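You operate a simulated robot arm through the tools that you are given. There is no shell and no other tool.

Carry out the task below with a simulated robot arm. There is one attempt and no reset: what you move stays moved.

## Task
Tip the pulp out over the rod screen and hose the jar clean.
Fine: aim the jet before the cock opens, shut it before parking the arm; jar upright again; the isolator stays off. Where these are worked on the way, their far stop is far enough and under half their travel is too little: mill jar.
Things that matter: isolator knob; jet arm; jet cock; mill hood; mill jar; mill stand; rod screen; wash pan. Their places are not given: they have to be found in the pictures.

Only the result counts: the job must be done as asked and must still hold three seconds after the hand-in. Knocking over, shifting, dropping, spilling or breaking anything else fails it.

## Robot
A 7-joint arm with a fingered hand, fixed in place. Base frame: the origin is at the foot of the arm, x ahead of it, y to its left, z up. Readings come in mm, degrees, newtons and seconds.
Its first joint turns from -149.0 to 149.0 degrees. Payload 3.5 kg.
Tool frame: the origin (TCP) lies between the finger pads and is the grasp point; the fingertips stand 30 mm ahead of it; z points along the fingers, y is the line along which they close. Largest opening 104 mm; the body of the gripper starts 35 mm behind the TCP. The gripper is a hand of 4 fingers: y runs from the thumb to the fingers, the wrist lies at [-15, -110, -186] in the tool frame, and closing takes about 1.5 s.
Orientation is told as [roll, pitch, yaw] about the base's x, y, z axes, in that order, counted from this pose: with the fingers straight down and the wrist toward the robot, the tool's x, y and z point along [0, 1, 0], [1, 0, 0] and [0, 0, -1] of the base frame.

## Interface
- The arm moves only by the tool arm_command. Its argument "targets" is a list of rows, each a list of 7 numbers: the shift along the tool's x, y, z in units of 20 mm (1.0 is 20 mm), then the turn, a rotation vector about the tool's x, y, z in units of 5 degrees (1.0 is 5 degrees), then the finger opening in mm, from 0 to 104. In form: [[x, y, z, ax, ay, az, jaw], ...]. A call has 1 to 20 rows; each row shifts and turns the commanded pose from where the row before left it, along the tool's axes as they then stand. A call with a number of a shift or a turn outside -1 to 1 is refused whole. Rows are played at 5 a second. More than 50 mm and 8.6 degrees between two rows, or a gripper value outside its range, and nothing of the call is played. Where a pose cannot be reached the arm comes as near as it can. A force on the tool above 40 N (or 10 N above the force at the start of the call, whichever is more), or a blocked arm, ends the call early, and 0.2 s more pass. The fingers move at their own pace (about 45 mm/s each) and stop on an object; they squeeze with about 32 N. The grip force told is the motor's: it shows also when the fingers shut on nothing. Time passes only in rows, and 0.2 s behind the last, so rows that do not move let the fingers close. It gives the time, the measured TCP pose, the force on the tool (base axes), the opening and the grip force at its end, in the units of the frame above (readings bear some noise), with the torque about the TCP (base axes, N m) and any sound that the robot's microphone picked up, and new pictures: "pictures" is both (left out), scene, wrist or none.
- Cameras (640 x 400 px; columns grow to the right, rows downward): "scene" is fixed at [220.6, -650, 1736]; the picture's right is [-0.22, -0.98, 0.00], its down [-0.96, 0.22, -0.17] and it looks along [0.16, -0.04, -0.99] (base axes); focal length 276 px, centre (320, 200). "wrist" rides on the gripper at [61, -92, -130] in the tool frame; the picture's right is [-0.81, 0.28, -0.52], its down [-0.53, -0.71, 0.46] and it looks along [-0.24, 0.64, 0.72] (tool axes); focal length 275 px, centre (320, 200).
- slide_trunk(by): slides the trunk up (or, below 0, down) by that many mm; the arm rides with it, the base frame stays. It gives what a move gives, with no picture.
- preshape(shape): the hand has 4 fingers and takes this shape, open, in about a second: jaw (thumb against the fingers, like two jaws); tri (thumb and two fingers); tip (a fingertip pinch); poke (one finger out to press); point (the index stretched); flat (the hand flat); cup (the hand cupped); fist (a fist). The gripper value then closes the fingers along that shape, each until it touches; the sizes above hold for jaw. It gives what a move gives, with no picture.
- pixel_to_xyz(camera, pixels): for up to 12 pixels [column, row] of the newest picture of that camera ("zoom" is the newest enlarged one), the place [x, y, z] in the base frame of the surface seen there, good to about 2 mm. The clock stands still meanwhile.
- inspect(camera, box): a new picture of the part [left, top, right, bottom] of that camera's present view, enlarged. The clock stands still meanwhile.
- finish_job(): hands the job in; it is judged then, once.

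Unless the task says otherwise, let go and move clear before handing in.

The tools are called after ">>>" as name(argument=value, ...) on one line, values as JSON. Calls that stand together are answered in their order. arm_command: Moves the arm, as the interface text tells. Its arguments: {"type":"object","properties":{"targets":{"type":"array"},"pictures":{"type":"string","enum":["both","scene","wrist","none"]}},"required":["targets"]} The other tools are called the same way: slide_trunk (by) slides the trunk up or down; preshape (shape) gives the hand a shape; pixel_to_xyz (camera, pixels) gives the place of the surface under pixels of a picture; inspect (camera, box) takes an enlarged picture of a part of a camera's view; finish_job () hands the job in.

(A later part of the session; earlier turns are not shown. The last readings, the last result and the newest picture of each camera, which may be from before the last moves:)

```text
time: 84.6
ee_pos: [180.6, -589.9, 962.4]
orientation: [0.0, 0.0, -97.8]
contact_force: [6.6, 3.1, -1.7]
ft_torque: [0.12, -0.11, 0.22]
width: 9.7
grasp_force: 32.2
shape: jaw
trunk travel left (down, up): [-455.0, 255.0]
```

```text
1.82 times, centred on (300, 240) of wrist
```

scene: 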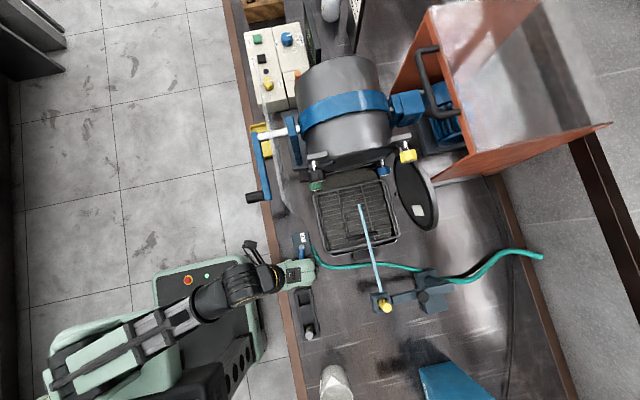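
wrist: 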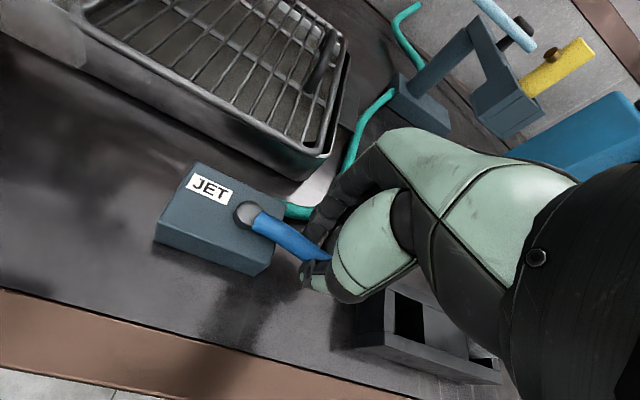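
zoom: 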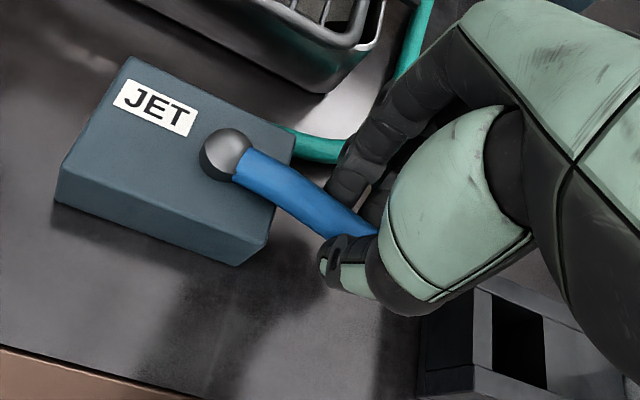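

The lever is near 78° of turn and the jet runs steadily. I'll go the last few degrees to its stop.

>>> arm_command(targets=[[-0.0032, 0.227, 0, 0, 0, -0.6, 0], [0.0047, 0.227, 0, 0, 0, -0.6, 0], [0, 0, 0, 0, 0, 0, 0]], pictures="both")

>>> inspect(camera="wrist", box=[160, 130, 440, 350])

>>> inspect(camera="scene", box=[290, 120, 450, 320])

```text
time: 85.4
ee_pos: [178.8, -599.5, 962.8]
orientation: [0.0, -0.1, -91.8]
contact_force: [11.1, 4.7, -5.4]
ft_torque: [0.15, -0.25, 0.22]
width: 9.6
grasp_force: 31.7
shape: jaw
trunk travel left (down, up): [-455.0, 255.0]
```

scene: 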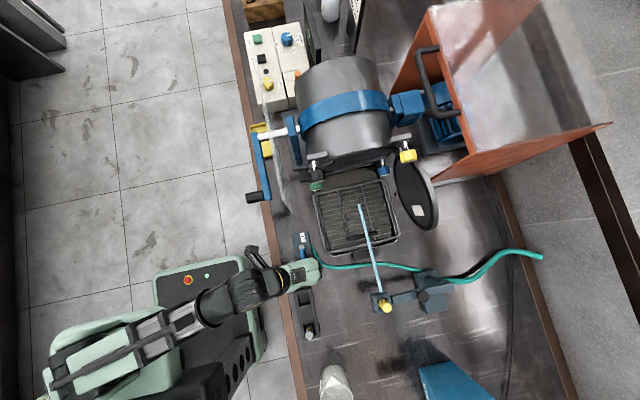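
wrist: 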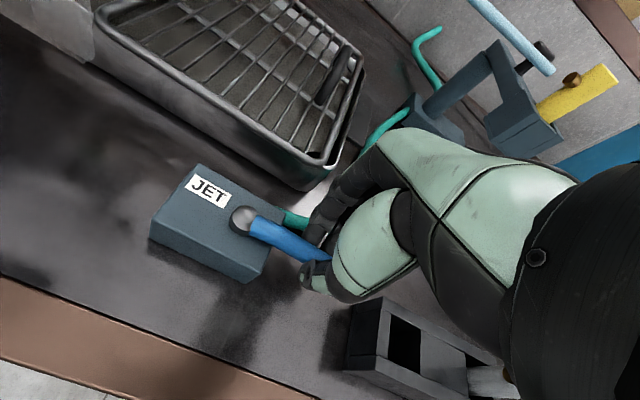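

```text
1.82 times, centred on (300, 240) of wrist
```

zoom: 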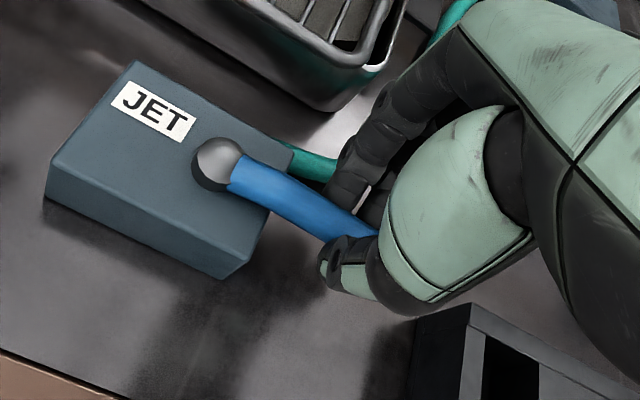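

```text
2.00 times, centred on (370, 220) of scene
```

zoom: 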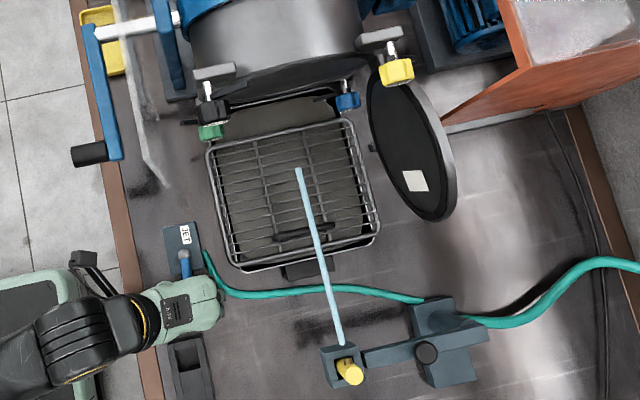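

The lever stands fully crosswise (90°) and the jet runs straight at the jar. I'll hold it open for a while so the jar is washed.

>>> arm_command(targets=[[0, 0, 0, 0, 0, 0, 0], [0, 0, 0, 0, 0, 0, 0], [0, 0, 0, 0, 0, 0, 0], [0, 0, 0, 0, 0, 0, 0], [0, 0, 0, 0, 0, 0, 0], [0, 0, 0, 0, 0, 0, 0], [0, 0, 0, 0, 0, 0, 0], [0, 0, 0, 0, 0, 0, 0], [0, 0, 0, 0, 0, 0, 0], [0, 0, 0, 0, 0, 0, 0], [0, 0, 0, 0, 0, 0, 0], [0, 0, 0, 0, 0, 0, 0], [0, 0, 0, 0, 0, 0, 0], [0, 0, 0, 0, 0, 0, 0], [0, 0, 0, 0, 0, 0, 0], [0, 0, 0, 0, 0, 0, 0], [0, 0, 0, 0, 0, 0, 0], [0, 0, 0, 0, 0, 0, 0], [0, 0, 0, 0, 0, 0, 0], [0, 0, 0, 0, 0, 0, 0]], pictures="both")

>>> inspect(camera="scene", box=[290, 120, 450, 220])

```text
time: 89.6
ee_pos: [180.1, -600.1, 962.4]
orientation: [-0.1, -0.1, -91.9]
contact_force: [11.8, 5.3, -6.9]
ft_torque: [0.11, -0.27, 0.27]
width: 9.4
grasp_force: 31.9
shape: jaw
trunk travel left (down, up): [-455.0, 255.0]
```

scene: 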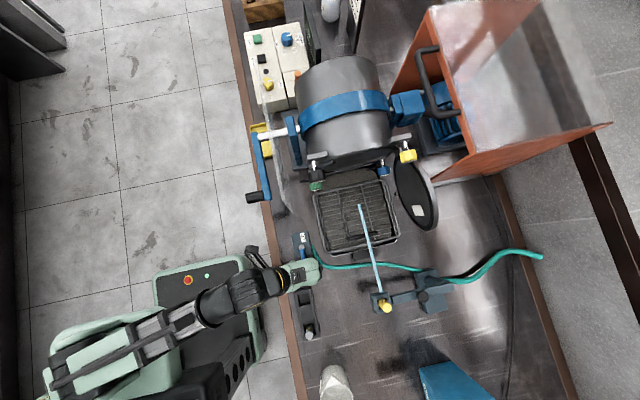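
wrist: 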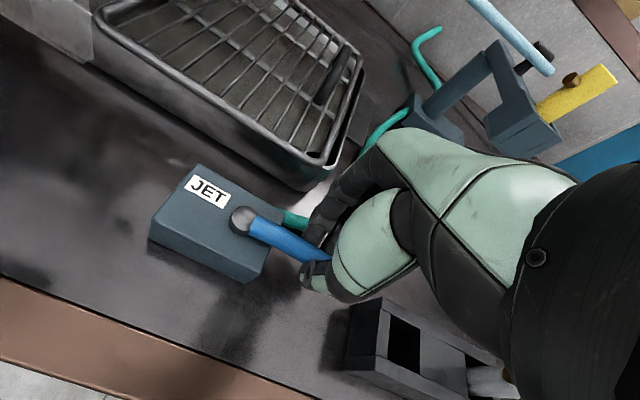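

```text
4.00 times, centred on (370, 170) of scene
```

zoom: 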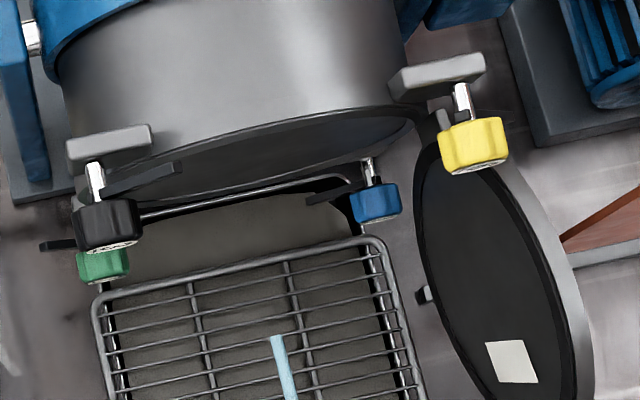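

The jet has run about 16 s. I'll hold three more seconds, then swing the lever back shut along the same arc.

>>> arm_command(targets=[[0, 0, 0, 0, 0, 0, 0], [0, 0, 0, 0, 0, 0, 0], [0, 0, 0, 0, 0, 0, 0], [0, 0, 0, 0, 0, 0, 0], [0, 0, 0, 0, 0, 0, 0], [0, 0, 0, 0, 0, 0, 0], [0, 0, 0, 0, 0, 0, 0], [0, 0, 0, 0, 0, 0, 0], [0, 0, 0, 0, 0, 0, 0], [0, 0, 0, 0, 0, 0, 0], [0, 0, 0, 0, 0, 0, 0], [0, 0, 0, 0, 0, 0, 0], [0, 0, 0, 0, 0, 0, 0], [0, 0, 0, 0, 0, 0, 0], [0, 0, 0, 0, 0, 0, 0]], pictures="scene")

```text
time: 92.8
ee_pos: [179.1, -600.1, 962.3]
orientation: [-0.1, 0.0, -91.9]
contact_force: [11.6, 4.9, -6.3]
ft_torque: [0.07, -0.24, 0.26]
width: 9.0
grasp_force: 31.9
shape: jaw
trunk travel left (down, up): [-455.0, 255.0]
```

scene: 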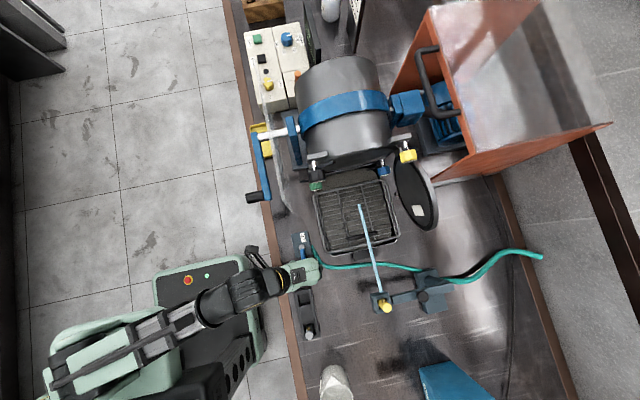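

I'll swing the lever back toward shut, first 40°.

>>> arm_command(targets=[[0.002, -0.227, 0, 0, 0, 0.6, 0], [0.0099, -0.2268, 0, 0, 0, 0.6, 0], [0.0178, -0.2263, 0, 0, 0, 0.6, 0], [0.0257, -0.2255, 0, 0, 0, 0.6, 0], [0.0336, -0.2245, 0, 0, 0, 0.6, 0], [0.0414, -0.2232, 0, 0, 0, 0.6, 0], [0.0491, -0.2216, 0, 0, 0, 0.6, 0], [0.0568, -0.2198, 0, 0, 0, 0.6, 0]], pictures="both")

```text
time: 94.6
ee_pos: [190.7, -566.4, 962.1]
orientation: [0.0, 0.0, -116.0]
contact_force: [0.4, 0.0, 2.3]
ft_torque: [-0.06, -0.02, -0.04]
width: 10.4
grasp_force: 32.3
shape: jaw
trunk travel left (down, up): [-455.0, 255.0]
```

scene: 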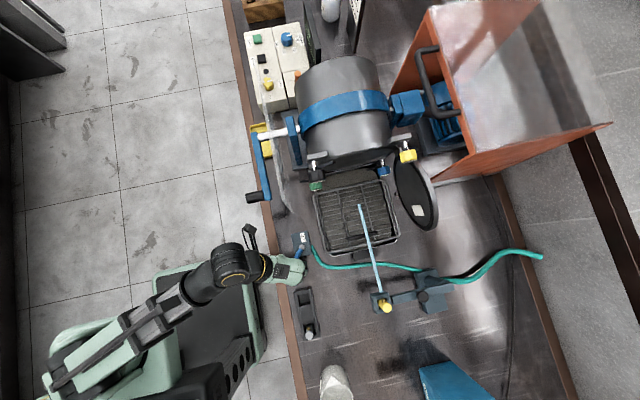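
wrist: 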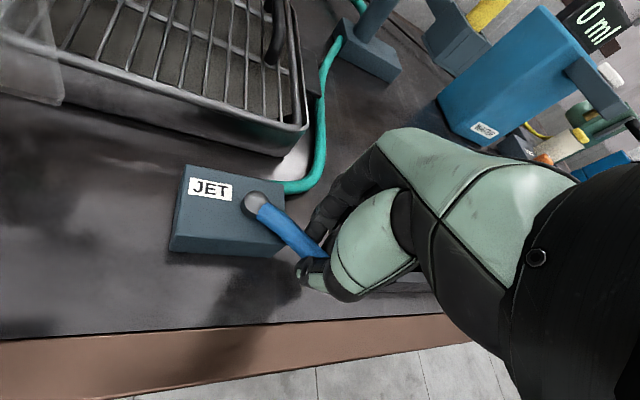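

The lever is following back with almost no force. I'll continue another 30°.

>>> arm_command(targets=[[0.0645, -0.2176, 0, 0, 0, 0.6, 0], [0.072, -0.2153, 0, 0, 0, 0.6, 0], [0.0795, -0.2126, 0, 0, 0, 0.6, 0], [0.0869, -0.2097, 0, 0, 0, 0.6, 0], [0.0941, -0.2066, 0, 0, 0, 0.6, 0], [0.1013, -0.2031, 0, 0, 0, 0.6, 0]], pictures="both")

```text
time: 96.0
ee_pos: [213.3, -549.7, 961.3]
orientation: [0.0, 0.0, -133.9]
contact_force: [-7.0, 4.8, 1.1]
ft_torque: [0.03, 0.17, -0.21]
width: 10.3
grasp_force: 31.8
shape: jaw
trunk travel left (down, up): [-455.0, 255.0]
```

scene: 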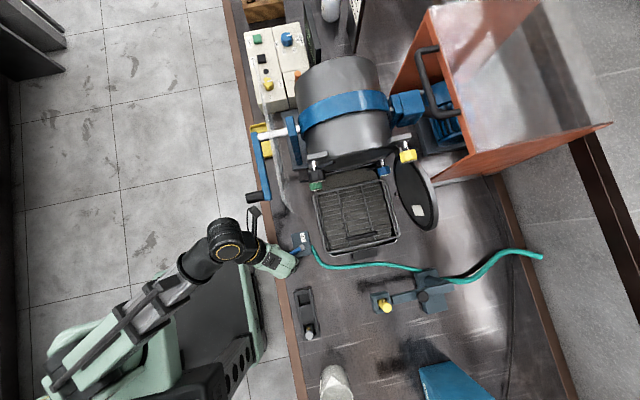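
wrist: 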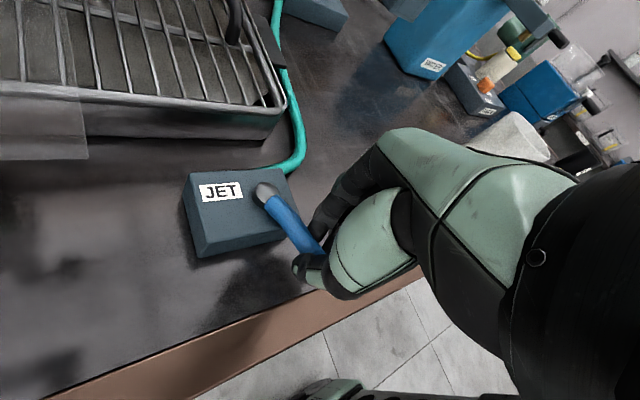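

The jet has stopped; the lever is at about 18° from shut. I'll bring it fully back against its shut stop.

>>> arm_command(targets=[[0.1083, -0.1995, 0, 0, 0, 0.5, 0], [0.1152, -0.1956, 0, 0, 0, 0.5, 0], [0.122, -0.1914, 0, 0, 0, 0.5, 0], [0.1286, -0.1871, 0, 0, 0, 0.5, 0]], pictures="both")

>>> inspect(camera="wrist", box=[160, 130, 440, 350])

>>> inspect(camera="scene", box=[230, 200, 350, 290])

```text
time: 97.0
ee_pos: [222.3, -545.0, 963.7]
orientation: [0.4, 0.3, -143.5]
contact_force: [-30.4, 6.3, 9.9]
ft_torque: [-1.46, -6.58, 1.77]
width: 9.4
grasp_force: 31.7
shape: jaw
trunk travel left (down, up): [-455.0, 255.0]
stopped in row 4: the force on the tool passed its limit at 76 N (the readings are from after the stop); the commanded pose is now the measured one
```

scene: 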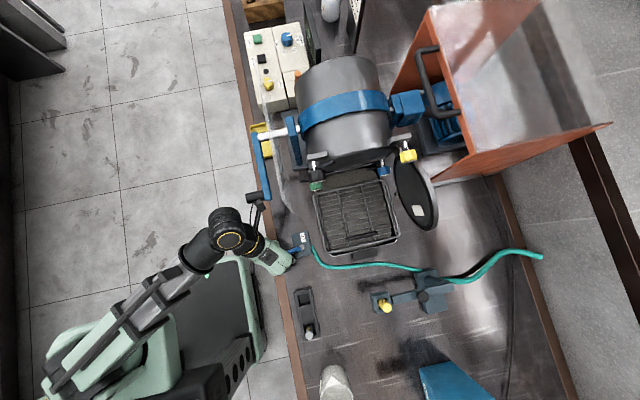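
wrist: 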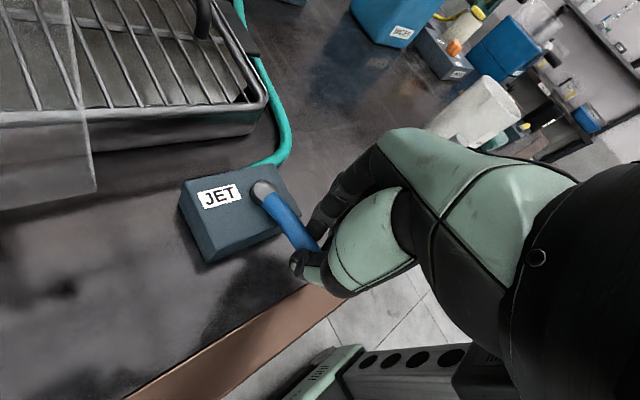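

```text
1.82 times, centred on (300, 240) of wrist
```

zoom: 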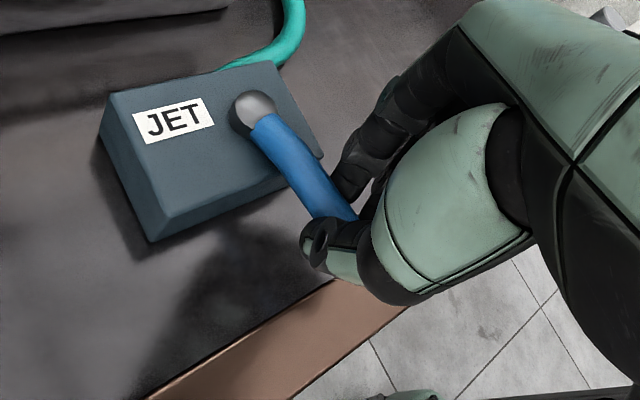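

```text
4.44 times, centred on (290, 245) of scene
```

zoom: 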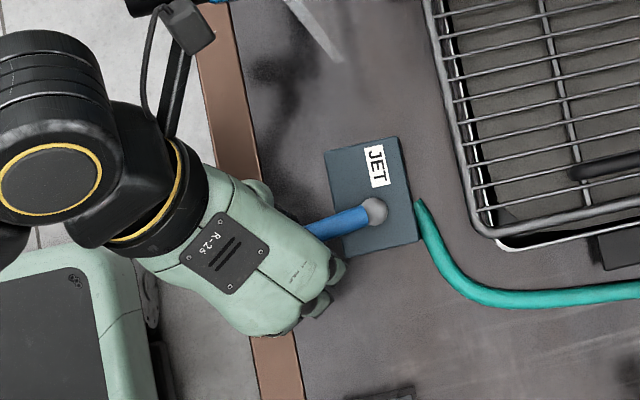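

The lever is within a few degrees of shut and the jet is off, but the wrist camera bumped the crank handle (force at the wrist, beside scene (253,200)). I'll first yaw back to clear it, without moving the lever.

>>> arm_command(targets=[[0, 0, 0, 0, 0, -0.5, 0], [0, 0, 0, 0, 0, -0.8, 0], [0, 0, 0, 0, 0, -0.8, 0], [0, 0, 0, 0, 0, 0, 0]], pictures="both")

>>> inspect(camera="scene", box=[220, 80, 440, 290])

```text
time: 98.0
ee_pos: [225.0, -546.4, 961.5]
orientation: [0.3, 0.0, -132.8]
contact_force: [-28.7, 4.4, 10.2]
ft_torque: [1.8, -3.79, -0.77]
width: 9.9
grasp_force: 32.1
shape: jaw
trunk travel left (down, up): [-455.0, 255.0]
```

scene: 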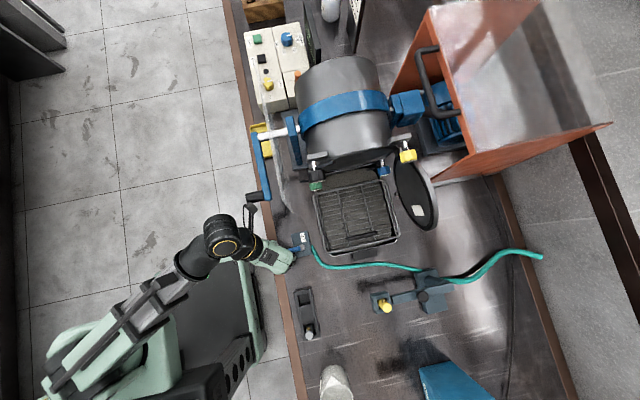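
wrist: 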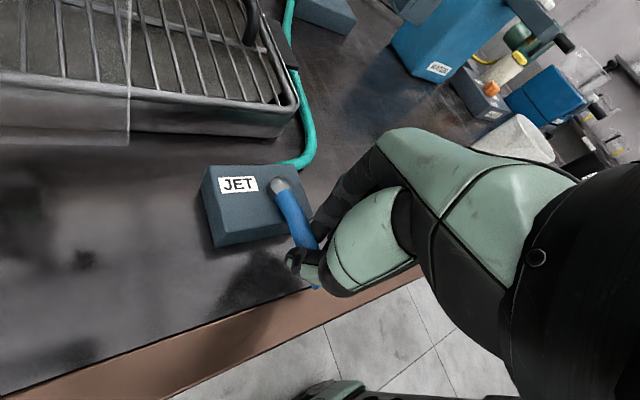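

```text
1.90 times, centred on (330, 185) of scene
```

zoom: 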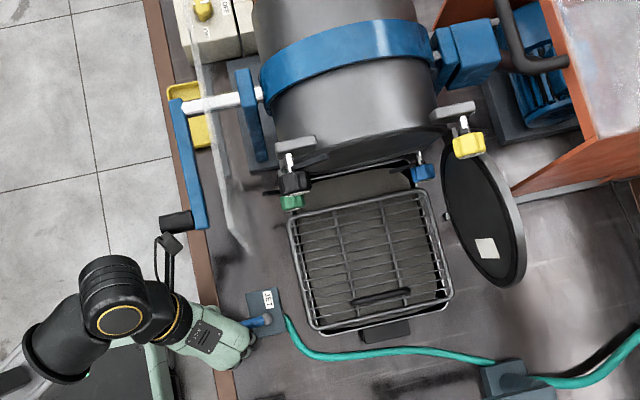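

Some push on the wrist remains (the camera bracket is beside the handle at zoom (170,230)). I'll open the fingers, slide 8 mm toward -x and then rise.

>>> arm_command(targets=[[0, 0, 0, 0, 0, 0, 25], [-0.07, 0.07, 0, 0, 0, -0.3, 40], [-0.07, 0.07, 0, 0, 0, -0.5, 50], [-0.07, 0.07, 0, 0, 0, -0.5, 50], [-0.07, 0.07, 0, 0, 0, -0.5, 50], [0, 0, 0, 0, 0, -0.5, 50]], pictures="both")

```text
time: 99.3
ee_pos: [220.0, -546.2, 960.9]
orientation: [0.2, 0.0, -121.2]
contact_force: [0.0, 0.1, -0.4]
ft_torque: [-0.03, -0.01, 0.03]
width: 49.7
grasp_force: 0.1
shape: jaw
trunk travel left (down, up): [-455.0, 255.0]
```

scene: 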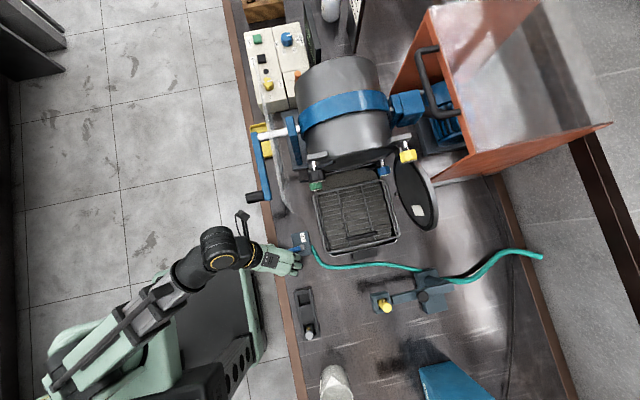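
wrist: 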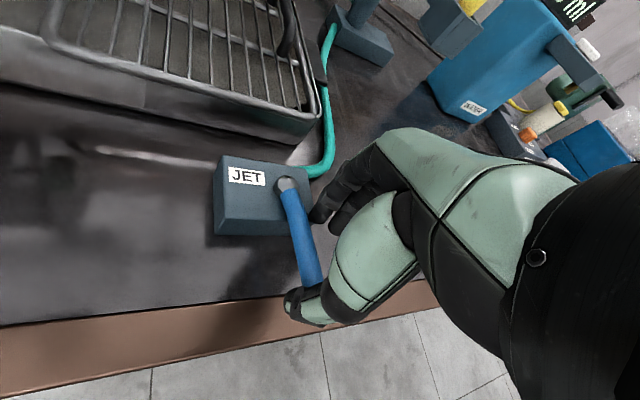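

Contact-free now. I'll measure the lever's present angle.

>>> pixel_to_xyz(camera="wrist", pixels=[[288, 192], [293, 205], [297, 220], [301, 238], [305, 255], [311, 278], [285, 184]])

>>> pixel_to_xyz(camera="scene", pixels=[[249, 197], [255, 197], [261, 196], [266, 194], [408, 155], [318, 160]])

```text
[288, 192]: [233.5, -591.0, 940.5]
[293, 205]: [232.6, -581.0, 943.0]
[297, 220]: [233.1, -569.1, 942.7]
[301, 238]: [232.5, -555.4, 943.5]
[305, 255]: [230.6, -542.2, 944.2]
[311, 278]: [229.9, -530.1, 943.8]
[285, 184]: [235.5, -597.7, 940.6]
```

```text
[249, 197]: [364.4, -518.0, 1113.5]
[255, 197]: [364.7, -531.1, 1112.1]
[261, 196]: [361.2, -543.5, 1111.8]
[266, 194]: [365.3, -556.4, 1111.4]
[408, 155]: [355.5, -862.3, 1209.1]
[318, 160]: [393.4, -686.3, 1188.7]
```

The lever lies within about 3° of its first line and the jar/crank are unmoved. I'll rise clear and compare the lever with the initial zoom.

>>> arm_command(targets=[[0, 0, -0.5, 0, 0, 0, 50], [0, 0, -1, 0, 0, 0, 50], [0, 0, -1, 0, 0, -1, 50], [0, 0, -1, 0, 0, -1, 50], [0, 0, -1, 0, 0, -1, 50], [-1, 0, -0.5, 0, 0, -1, 50], [-1, 0, 0, 0, 0, -1, 50], [-1, 0, 0, 0, 0, -1, 50], [-1, 0, 0, 0, 0, 0, 50], [-1, 0, 0, 0, 0, 0, 50]], pictures="both")

>>> inspect(camera="scene", box=[264, 215, 328, 265])

```text
time: 101.5
ee_pos: [118.9, -533.2, 1060.0]
orientation: [0.0, -0.2, -91.3]
contact_force: [0.1, 0.1, 0.1]
ft_torque: [0.03, 0.0, 0.0]
width: 49.9
grasp_force: 0.0
shape: jaw
trunk travel left (down, up): [-455.0, 255.0]
```

scene: 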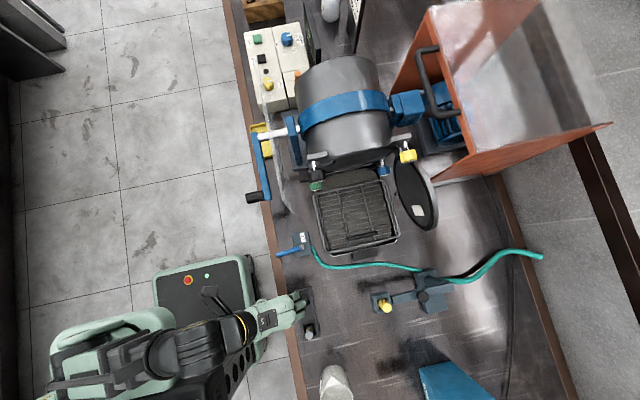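
wrist: 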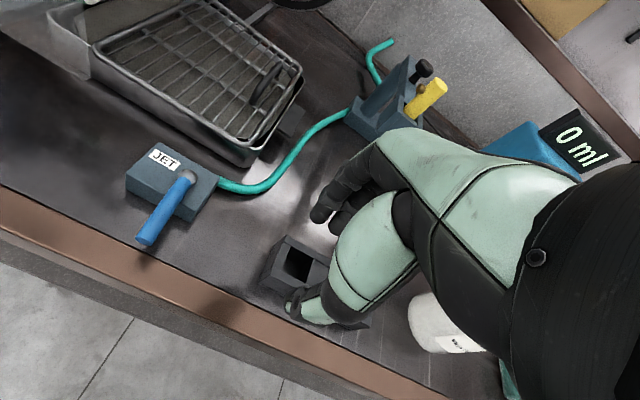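

```text
8.00 times, centred on (296, 240) of scene
```

zoom: 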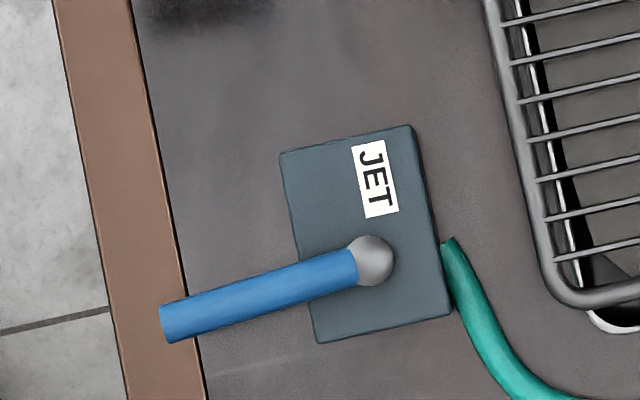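

Compared with the first zoom the lever's tip is about 6 mm off (4–5° open), with the jet off. I'll close the hand, come down beside the lever on its -x side and press it fully shut.

>>> arm_command(targets=[[0.8, 0.09, 0, 0, 0, 0, 20], [0.8, 0.09, 0, 0, 0, 0, 0], [0.8, 0.09, 0, 0, 0, 0, 0], [0.6, 0.09, 0, 0, 0, 0, 0], [0, 0, 1, 0, 0, 0, 0], [0, 0, 1, 0, 0, 0, 0], [0, 0, 1, 0, 0, 0, 0]], pictures="both")

>>> inspect(camera="wrist", box=[160, 130, 440, 350])

```text
time: 103.2
ee_pos: [179.0, -545.8, 999.8]
orientation: [0.1, -0.1, -91.3]
contact_force: [-0.5, -0.6, -0.2]
ft_torque: [0.02, -0.03, 0.0]
width: 0.1
grasp_force: 32.2
shape: jaw
trunk travel left (down, up): [-455.0, 255.0]
```

scene: 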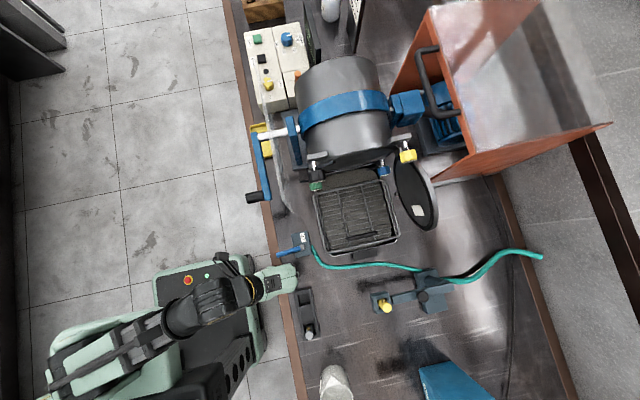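
wrist: 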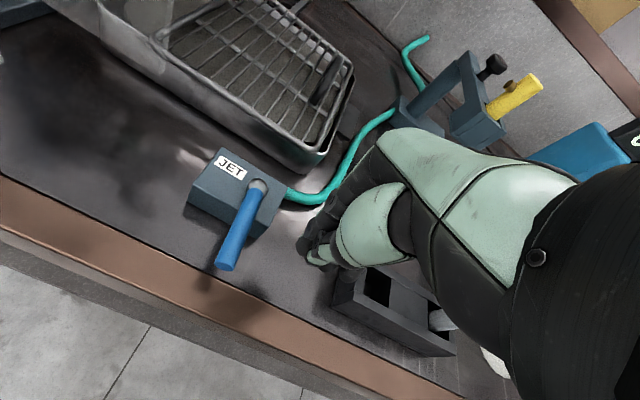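

```text
1.82 times, centred on (300, 240) of wrist
```

zoom: 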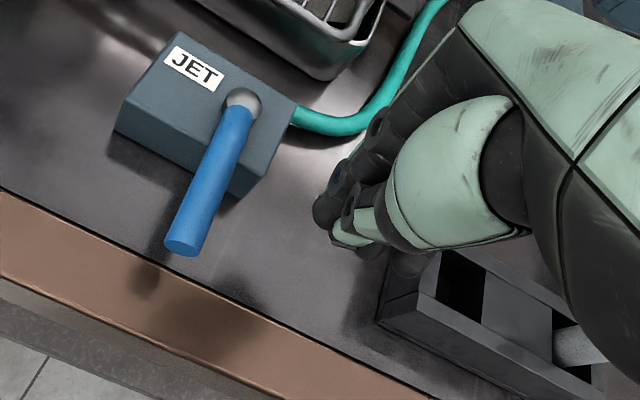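

The closed fingertips are at wrist (305–320, 245–262), to the right of the lever. I'll measure them against the lever.

>>> pixel_to_xyz(camera="wrist", pixels=[[303, 245], [308, 255], [318, 262], [325, 235], [345, 262], [235, 240], [228, 265], [250, 205], [365, 275], [335, 300]])

```text
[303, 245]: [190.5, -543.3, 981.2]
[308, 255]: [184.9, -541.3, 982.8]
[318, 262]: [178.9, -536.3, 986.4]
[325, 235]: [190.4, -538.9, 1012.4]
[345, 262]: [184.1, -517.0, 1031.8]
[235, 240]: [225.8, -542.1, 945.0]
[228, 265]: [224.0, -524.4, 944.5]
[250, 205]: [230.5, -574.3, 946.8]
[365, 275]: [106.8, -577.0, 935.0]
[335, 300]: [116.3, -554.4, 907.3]
```

The fingertips are 12 mm ahead in x and about 25 mm below the TCP. I'll lower 40 mm, go to x≈203 and then press in small steps.

>>> arm_command(targets=[[0, 0, 0.7, 0, 0, 0, 0], [0, 0, 0.7, 0, 0, 0, 0], [0, 0, 0.6, 0, 0, 0, 0], [0.6, 0, 0, 0, 0, 0, 0], [0.6, 0, 0, 0, 0, 0, 0], [0.15, 0, 0, 0, 0, 0, 0], [0.15, 0, 0, 0, 0, 0, 0]], pictures="wrist")

```text
time: 104.8
ee_pos: [210.5, -544.5, 960.7]
orientation: [0.1, -0.2, -91.3]
contact_force: [-1.3, 0.4, -0.3]
ft_torque: [0.0, 0.01, -0.01]
width: 0.1
grasp_force: 32.3
shape: jaw
trunk travel left (down, up): [-455.0, 255.0]
```

wrist: 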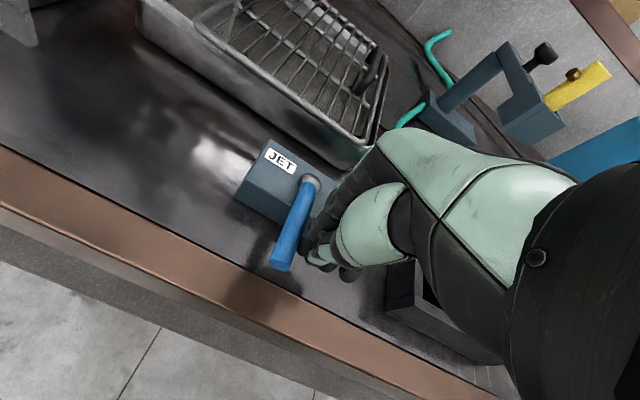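

The fingertip is just beside the lever. I'll press on in 2 mm steps.

>>> arm_command(targets=[[0.1, 0, 0, 0, 0, 0, 0], [0.1, 0, 0, 0, 0, 0, 0], [0.1, 0, 0, 0, 0, 0, 0]], pictures="none")

```text
time: 105.5
ee_pos: [212.6, -543.6, 961.2]
orientation: [-0.1, -0.2, -91.5]
contact_force: [-21.3, 2.7, -5.2]
ft_torque: [0.08, 0.51, -0.15]
width: 0.3
grasp_force: 32.0
shape: jaw
trunk travel left (down, up): [-455.0, 255.0]
```

21 N at the fingertip with the lever no longer yielding means it is against its shut stop. I'll back off, rise and compare the lever again.

>>> arm_command(targets=[[-0.5, 0, 0, 0, 0, 0, 0], [-0.8, 0, 0, 0, 0, 0, 0], [0, 0, -1, 0, 0, 0, 0], [0, 0, -1, 0, 0, 0, 0], [0, 0, -1, 0, 0, 0, 0], [0, 0, -1, 0, 0, 0, 20], [-1, 0, -1, 0, 0, 0, 50], [-1, 0, -1, 0, 0, 0, 80], [-1, 0, -1, 0, 0, 0, 104], [-1, 0, -1, 0, 0, 0, 104]], pictures="both")

>>> inspect(camera="scene", box=[264, 215, 328, 265])

```text
time: 107.8
ee_pos: [112.0, -540.8, 1119.8]
orientation: [0.2, -0.2, -91.2]
contact_force: [-0.5, 0.3, -0.3]
ft_torque: [-0.02, -0.03, 0.04]
width: 78.0
grasp_force: 0.1
shape: jaw
trunk travel left (down, up): [-455.0, 255.0]
```

scene: 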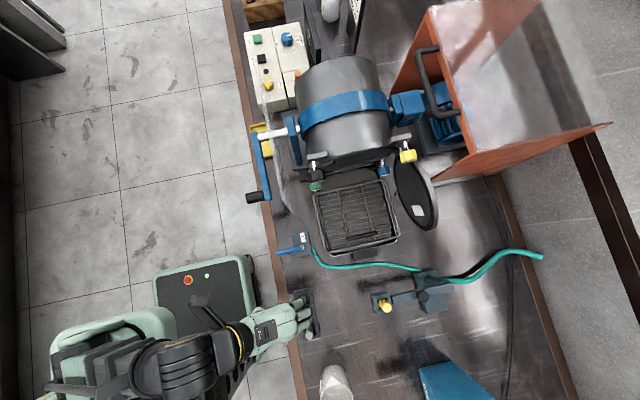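
wrist: 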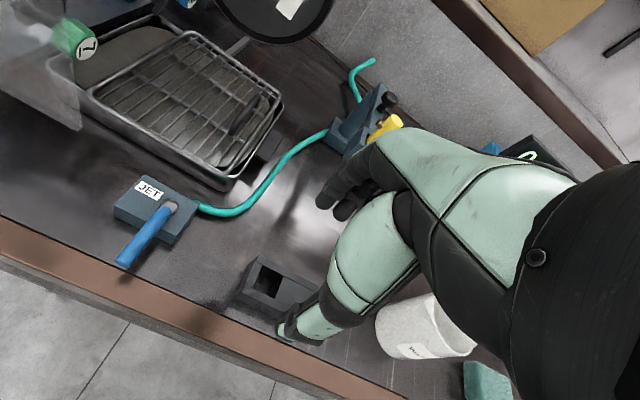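

```text
8.00 times, centred on (296, 240) of scene
```

zoom: 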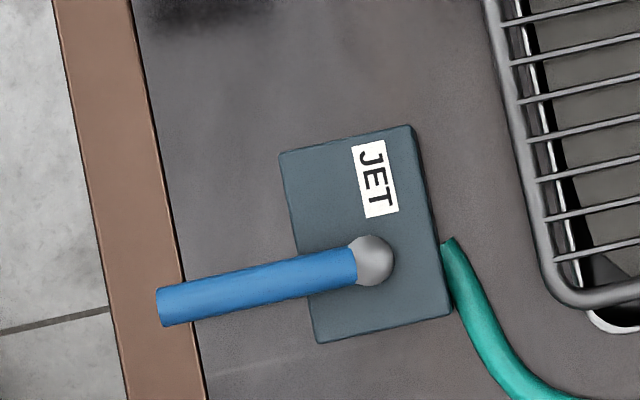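

The lever tip is exactly where it was at the start (zoom (157–165, 288–326)), so the cock is shut. I'll raise the trunk again and look into the jar mouth from the same view point as before the wash.

>>> slide_trunk(by=220)

```text
time: 110.1
ee_pos: [113.2, -541.4, 1340.4]
orientation: [0.1, -0.2, -91.3]
contact_force: [0.3, -0.2, 1.2]
ft_torque: [0.04, -0.02, -0.02]
width: 103.9
grasp_force: 0.1
shape: jaw
trunk travel left (down, up): [-675.0, 35.0]
```

>>> arm_command(targets=[[0.65, 0.82, 0.5, 0, 0, -0.67, 104], [0.605, 0.857, 0.5, 0, 0, -0.67, 104], [0.554, 0.891, 0.5, 0, 0, -0.67, 104], [0.501, 0.921, 0.5, 0, 0, -0.67, 104], [0.448, 0.949, 0.5, 0, 0, -0.67, 104], [0.39, 0.974, 0.5, 0, 0, -0.67, 104]], pictures="both")

>>> inspect(camera="wrist", box=[60, 0, 380, 240])

```text
time: 111.5
ee_pos: [189.4, -640.3, 1278.5]
orientation: [0.0, -0.3, -71.1]
contact_force: [-0.4, -0.1, 0.3]
ft_torque: [0.01, 0.02, 0.02]
width: 103.8
grasp_force: 0.1
shape: jaw
trunk travel left (down, up): [-675.0, 35.0]
```

scene: 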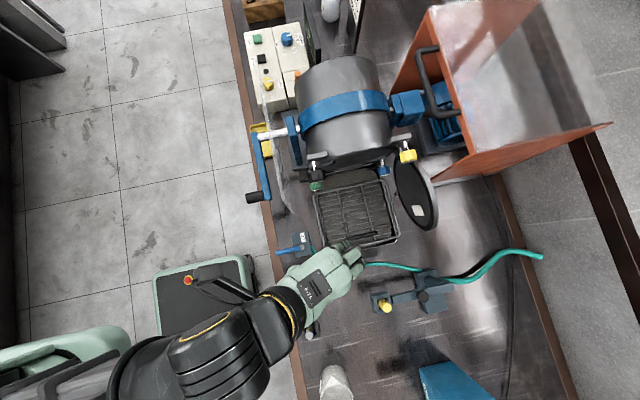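
wrist: 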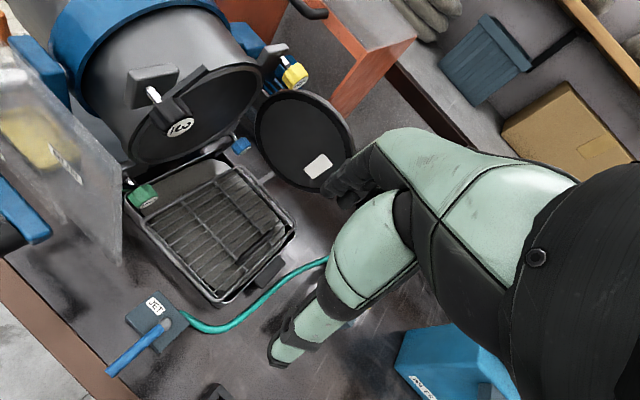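

```text
1.67 times, centred on (220, 120) of wrist
```

zoom: 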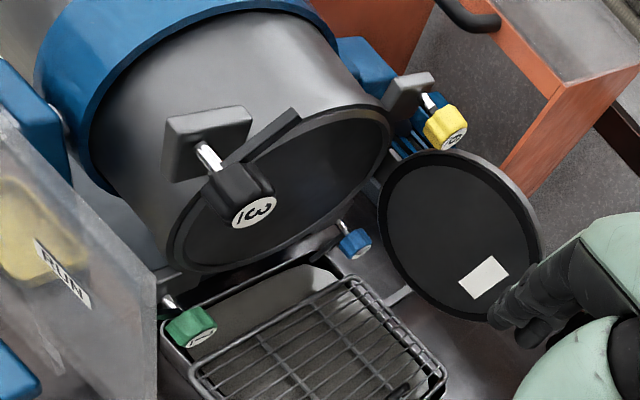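

I'll enlarge the mouth itself.

>>> inspect(camera="wrist", box=[125, 60, 265, 165])

>>> pixel_to_xyz(camera="wrist", pixels=[[220, 100], [205, 115], [190, 145], [160, 145], [240, 80], [230, 110], [175, 120], [210, 130]])

```text
3.81 times, centred on (195, 112) of wrist
```

zoom: 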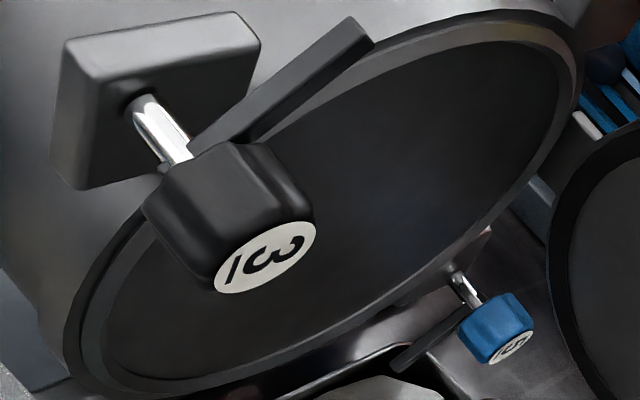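

```text
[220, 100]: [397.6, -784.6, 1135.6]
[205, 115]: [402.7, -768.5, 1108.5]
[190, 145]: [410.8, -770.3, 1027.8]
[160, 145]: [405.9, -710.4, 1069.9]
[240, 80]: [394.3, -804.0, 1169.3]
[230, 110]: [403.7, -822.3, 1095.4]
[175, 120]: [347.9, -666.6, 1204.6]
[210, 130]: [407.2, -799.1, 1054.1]
```

The mouth shows a dark, even interior. I'll measure whether its surface lies deeper than the rim, to judge what is left inside.

>>> inspect(camera="wrist", box=[125, 60, 265, 165])

>>> pixel_to_xyz(camera="zoom", pixels=[[567, 60], [548, 60], [530, 80], [480, 100], [430, 150], [380, 200], [350, 260], [300, 330], [200, 340], [190, 385], [130, 360], [90, 370]])

```text
3.81 times, centred on (195, 112) of wrist
```

zoom: 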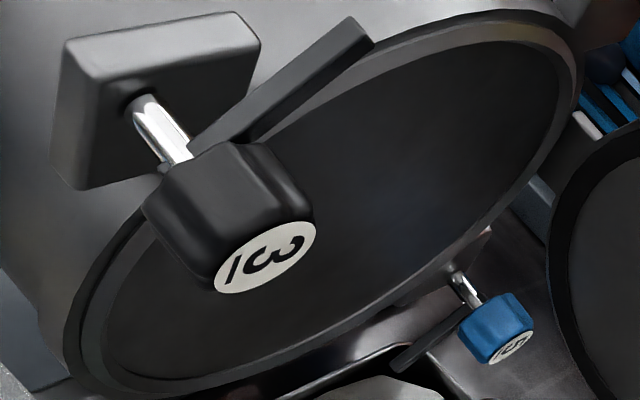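

```text
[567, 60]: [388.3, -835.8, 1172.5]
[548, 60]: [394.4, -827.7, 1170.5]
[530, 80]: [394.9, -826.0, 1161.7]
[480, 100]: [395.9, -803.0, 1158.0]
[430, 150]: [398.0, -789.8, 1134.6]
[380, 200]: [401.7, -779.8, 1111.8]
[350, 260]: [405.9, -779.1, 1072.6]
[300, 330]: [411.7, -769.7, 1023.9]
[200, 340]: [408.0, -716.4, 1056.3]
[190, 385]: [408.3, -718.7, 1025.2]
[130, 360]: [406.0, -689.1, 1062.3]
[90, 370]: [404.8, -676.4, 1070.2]
```

The mouth surface sits only a little inside the rim, evenly dark; nothing more can be judged until the jar is upright. With the cock shut, I'll now fly back above the jet-arm knob to park the arm.

>>> arm_command(targets=[[-0.576, 0.495, 0.15, 0, 0, 1, 104], [-0.531, 0.543, 0.15, 0, 0, 1, 104], [-0.482, 0.588, 0.15, 0, 0, 1, 104], [-0.429, 0.627, 0.15, 0, 0, 1, 104], [-0.372, 0.662, 0.15, 0, 0, 1, 104], [-0.313, 0.692, 0.15, 0, 0, 1, 104], [-0.252, 0.717, 0.15, 0, 0, 1, 104], [-0.188, 0.736, 0.15, 0, 0, 1, 104], [-0.123, 0.75, 0.15, 0, 0, 1, 104], [-0.058, 0.758, 0.15, 0, 0, 1, 104], [0.009, 0.76, 0.15, 0, 0, 1, 104], [0.075, 0.756, 0.15, 0, 0, 1, 104], [0.141, 0.747, 0.15, 0, 0, 1, 104], [0.205, 0.732, 0.15, 0, 0, 1, 104], [0.268, 0.711, 0.15, 0, 0, 1, 104], [0.329, 0.685, 0.15, 0, 0, 1, 104]], pictures="both")

>>> pixel_to_xyz(camera="wrist", pixels=[[249, 287], [245, 285], [255, 290], [250, 280]])

```text
time: 114.9
ee_pos: [63.2, -850.7, 1232.5]
orientation: [0.2, 0.0, -151.3]
contact_force: [-0.3, 0.2, 0.0]
ft_torque: [0.02, -0.01, -0.03]
width: 103.8
grasp_force: 0.0
shape: jaw
trunk travel left (down, up): [-675.0, 35.0]
```

scene: 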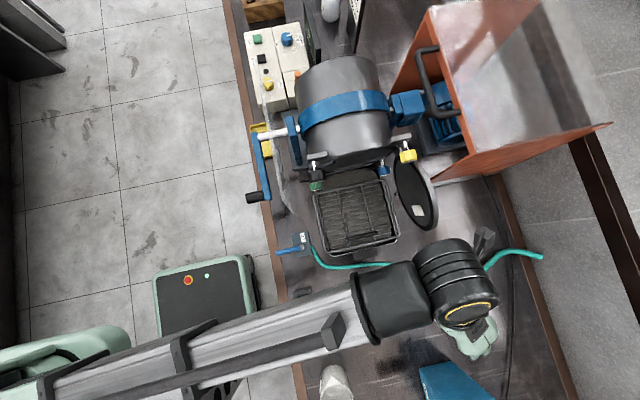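
wrist: 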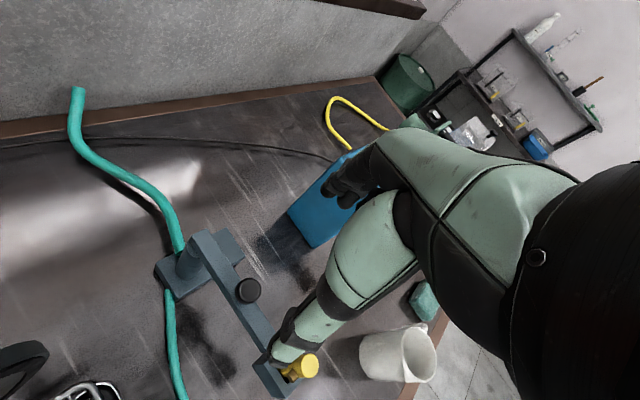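

```text
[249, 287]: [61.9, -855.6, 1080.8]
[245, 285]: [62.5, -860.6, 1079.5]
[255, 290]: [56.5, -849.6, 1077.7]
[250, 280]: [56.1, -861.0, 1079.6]
```

The knob is at (59,-855), nearly below the TCP. I'll shift 5 mm, descend to z≈1083 with the hand open, and close.

>>> arm_command(targets=[[0.1, 0.23, 1, 0, 0, 0, 104], [0, 0, 1, 0, 0, 0, 104], [0, 0, 1, 0, 0, 0, 104], [0, 0, 1, 0, 0, 0, 104], [0, 0, 1, 0, 0, 0, 104], [0, 0, 1, 0, 0, 0, 104], [0, 0, 0.8, 0, 0, 0, 104], [0, 0, 0.6, 0, 0, 0, 104]], pictures="wrist")

>>> inspect(camera="wrist", box=[160, 130, 440, 400])

```text
time: 116.7
ee_pos: [62.2, -853.5, 1085.7]
orientation: [0.2, 0.0, -151.2]
contact_force: [-0.3, 0.4, -0.2]
ft_torque: [0.01, 0.01, -0.01]
width: 103.6
grasp_force: 0.0
shape: jaw
trunk travel left (down, up): [-675.0, 35.0]
```

wrist: 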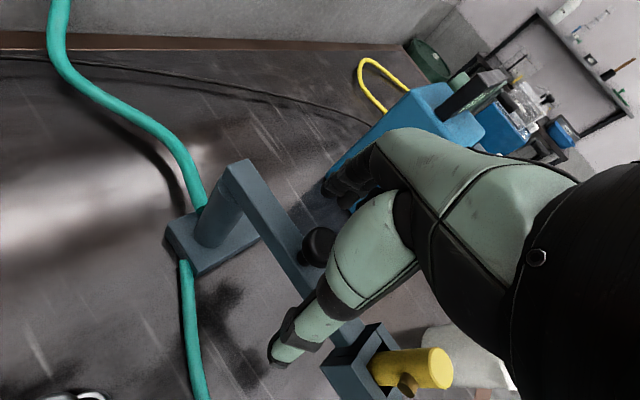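

```text
1.48 times, centred on (300, 265) of wrist
```

zoom: 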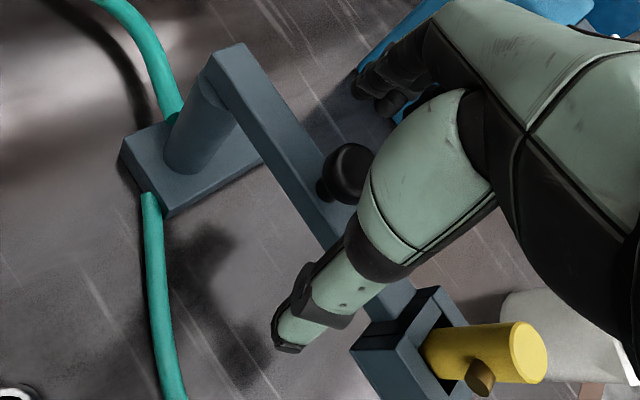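

The knob sits between thumb and fingers at zoom (350,170). I'll close on it.

>>> arm_command(targets=[[0, 0, 0.1, 0, 0, 0, 70], [0, 0, 0, 0, 0, 0, 40], [0, 0, 0, 0, 0, 0, 20], [0, 0, 0, 0, 0, 0, 10], [0, 0, 0, 0, 0, 0, 10], [0, 0, 0, 0, 0, 0, 5], [0, 0, 0, 0, 0, 0, 0], [0, 0, 0, 0, 0, 0, 0], [0, 0, 0, 0, 0, 0, 0]], pictures="wrist")

```text
time: 118.7
ee_pos: [63.8, -853.7, 1081.2]
orientation: [0.0, 0.1, -151.2]
contact_force: [1.3, 8.5, -16.3]
ft_torque: [0.05, 0.17, -0.04]
width: 11.8
grasp_force: 32.1
shape: jaw
trunk travel left (down, up): [-675.0, 35.0]
```

wrist: 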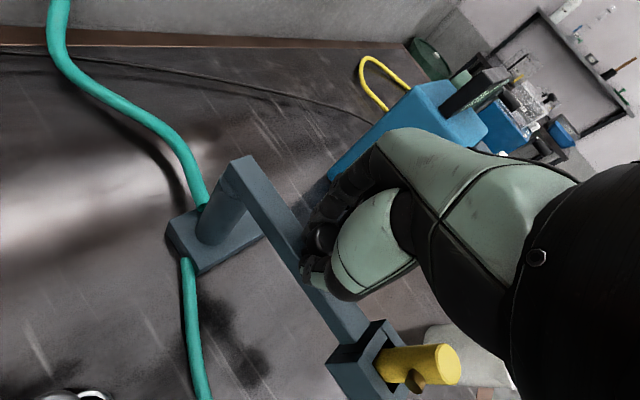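

The knob is gripped again (32 N). I'll swing the arm back counter-clockwise toward its park place, first 24°.

>>> arm_command(targets=[[-0.2, 0.197, 0, 0, 0, -0.4, 0], [-0.126, 0.237, 0, 0, 0, -0.4, 0], [-0.118, 0.2415, 0, 0, 0, -0.4, 0], [-0.109, 0.2455, 0, 0, 0, -0.4, 0], [-0.1007, 0.2492, 0, 0, 0, -0.4, 0], [-0.0919, 0.2526, 0, 0, 0, -0.4, 0]], pictures="both")

```text
time: 120.1
ee_pos: [31.4, -861.0, 1080.0]
orientation: [0.1, 0.0, -139.1]
contact_force: [3.8, -1.2, -21.5]
ft_torque: [-0.14, 0.0, 0.15]
width: 11.0
grasp_force: 31.7
shape: jaw
trunk travel left (down, up): [-675.0, 35.0]
```

scene: 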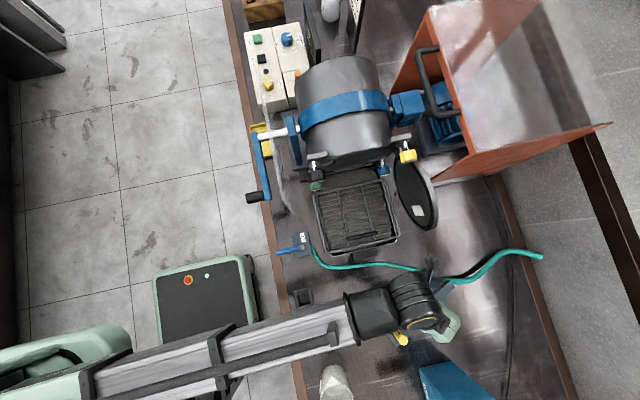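
wrist: 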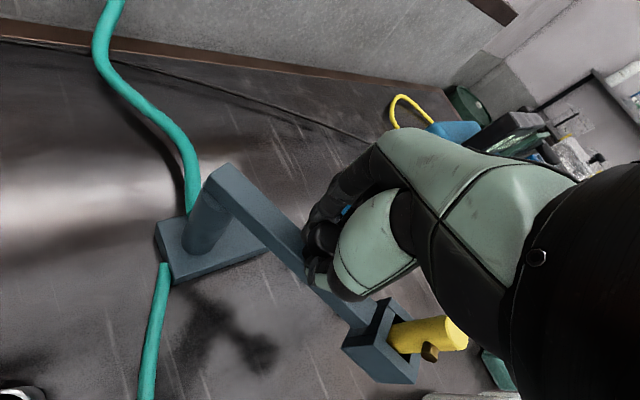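

The arm follows smoothly (about 113° now). I'll continue another 24°.

>>> arm_command(targets=[[-0.083, 0.2556, 0, 0, 0, -0.4, 0], [-0.074, 0.2584, 0, 0, 0, -0.4, 0], [-0.065, 0.2608, 0, 0, 0, -0.4, 0], [-0.0559, 0.2629, 0, 0, 0, -0.4, 0], [-0.0467, 0.2647, 0, 0, 0, -0.4, 0], [-0.0374, 0.2661, 0, 0, 0, -0.4, 0]], pictures="wrist")

```text
time: 121.5
ee_pos: [4.6, -878.2, 1079.2]
orientation: [0.0, 0.0, -127.2]
contact_force: [12.8, -6.2, -20.0]
ft_torque: [-0.21, -0.26, 0.32]
width: 10.7
grasp_force: 32.5
shape: jaw
trunk travel left (down, up): [-675.0, 35.0]
```

wrist: 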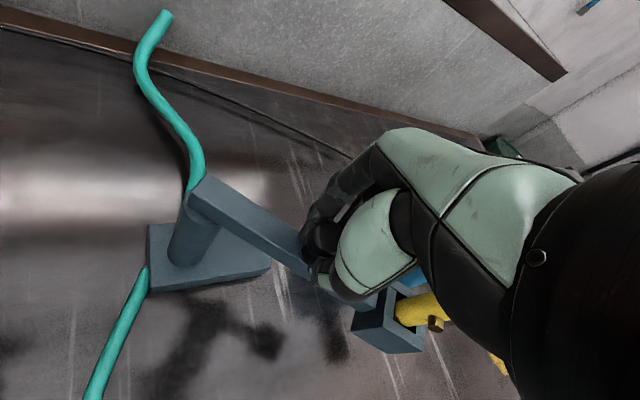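

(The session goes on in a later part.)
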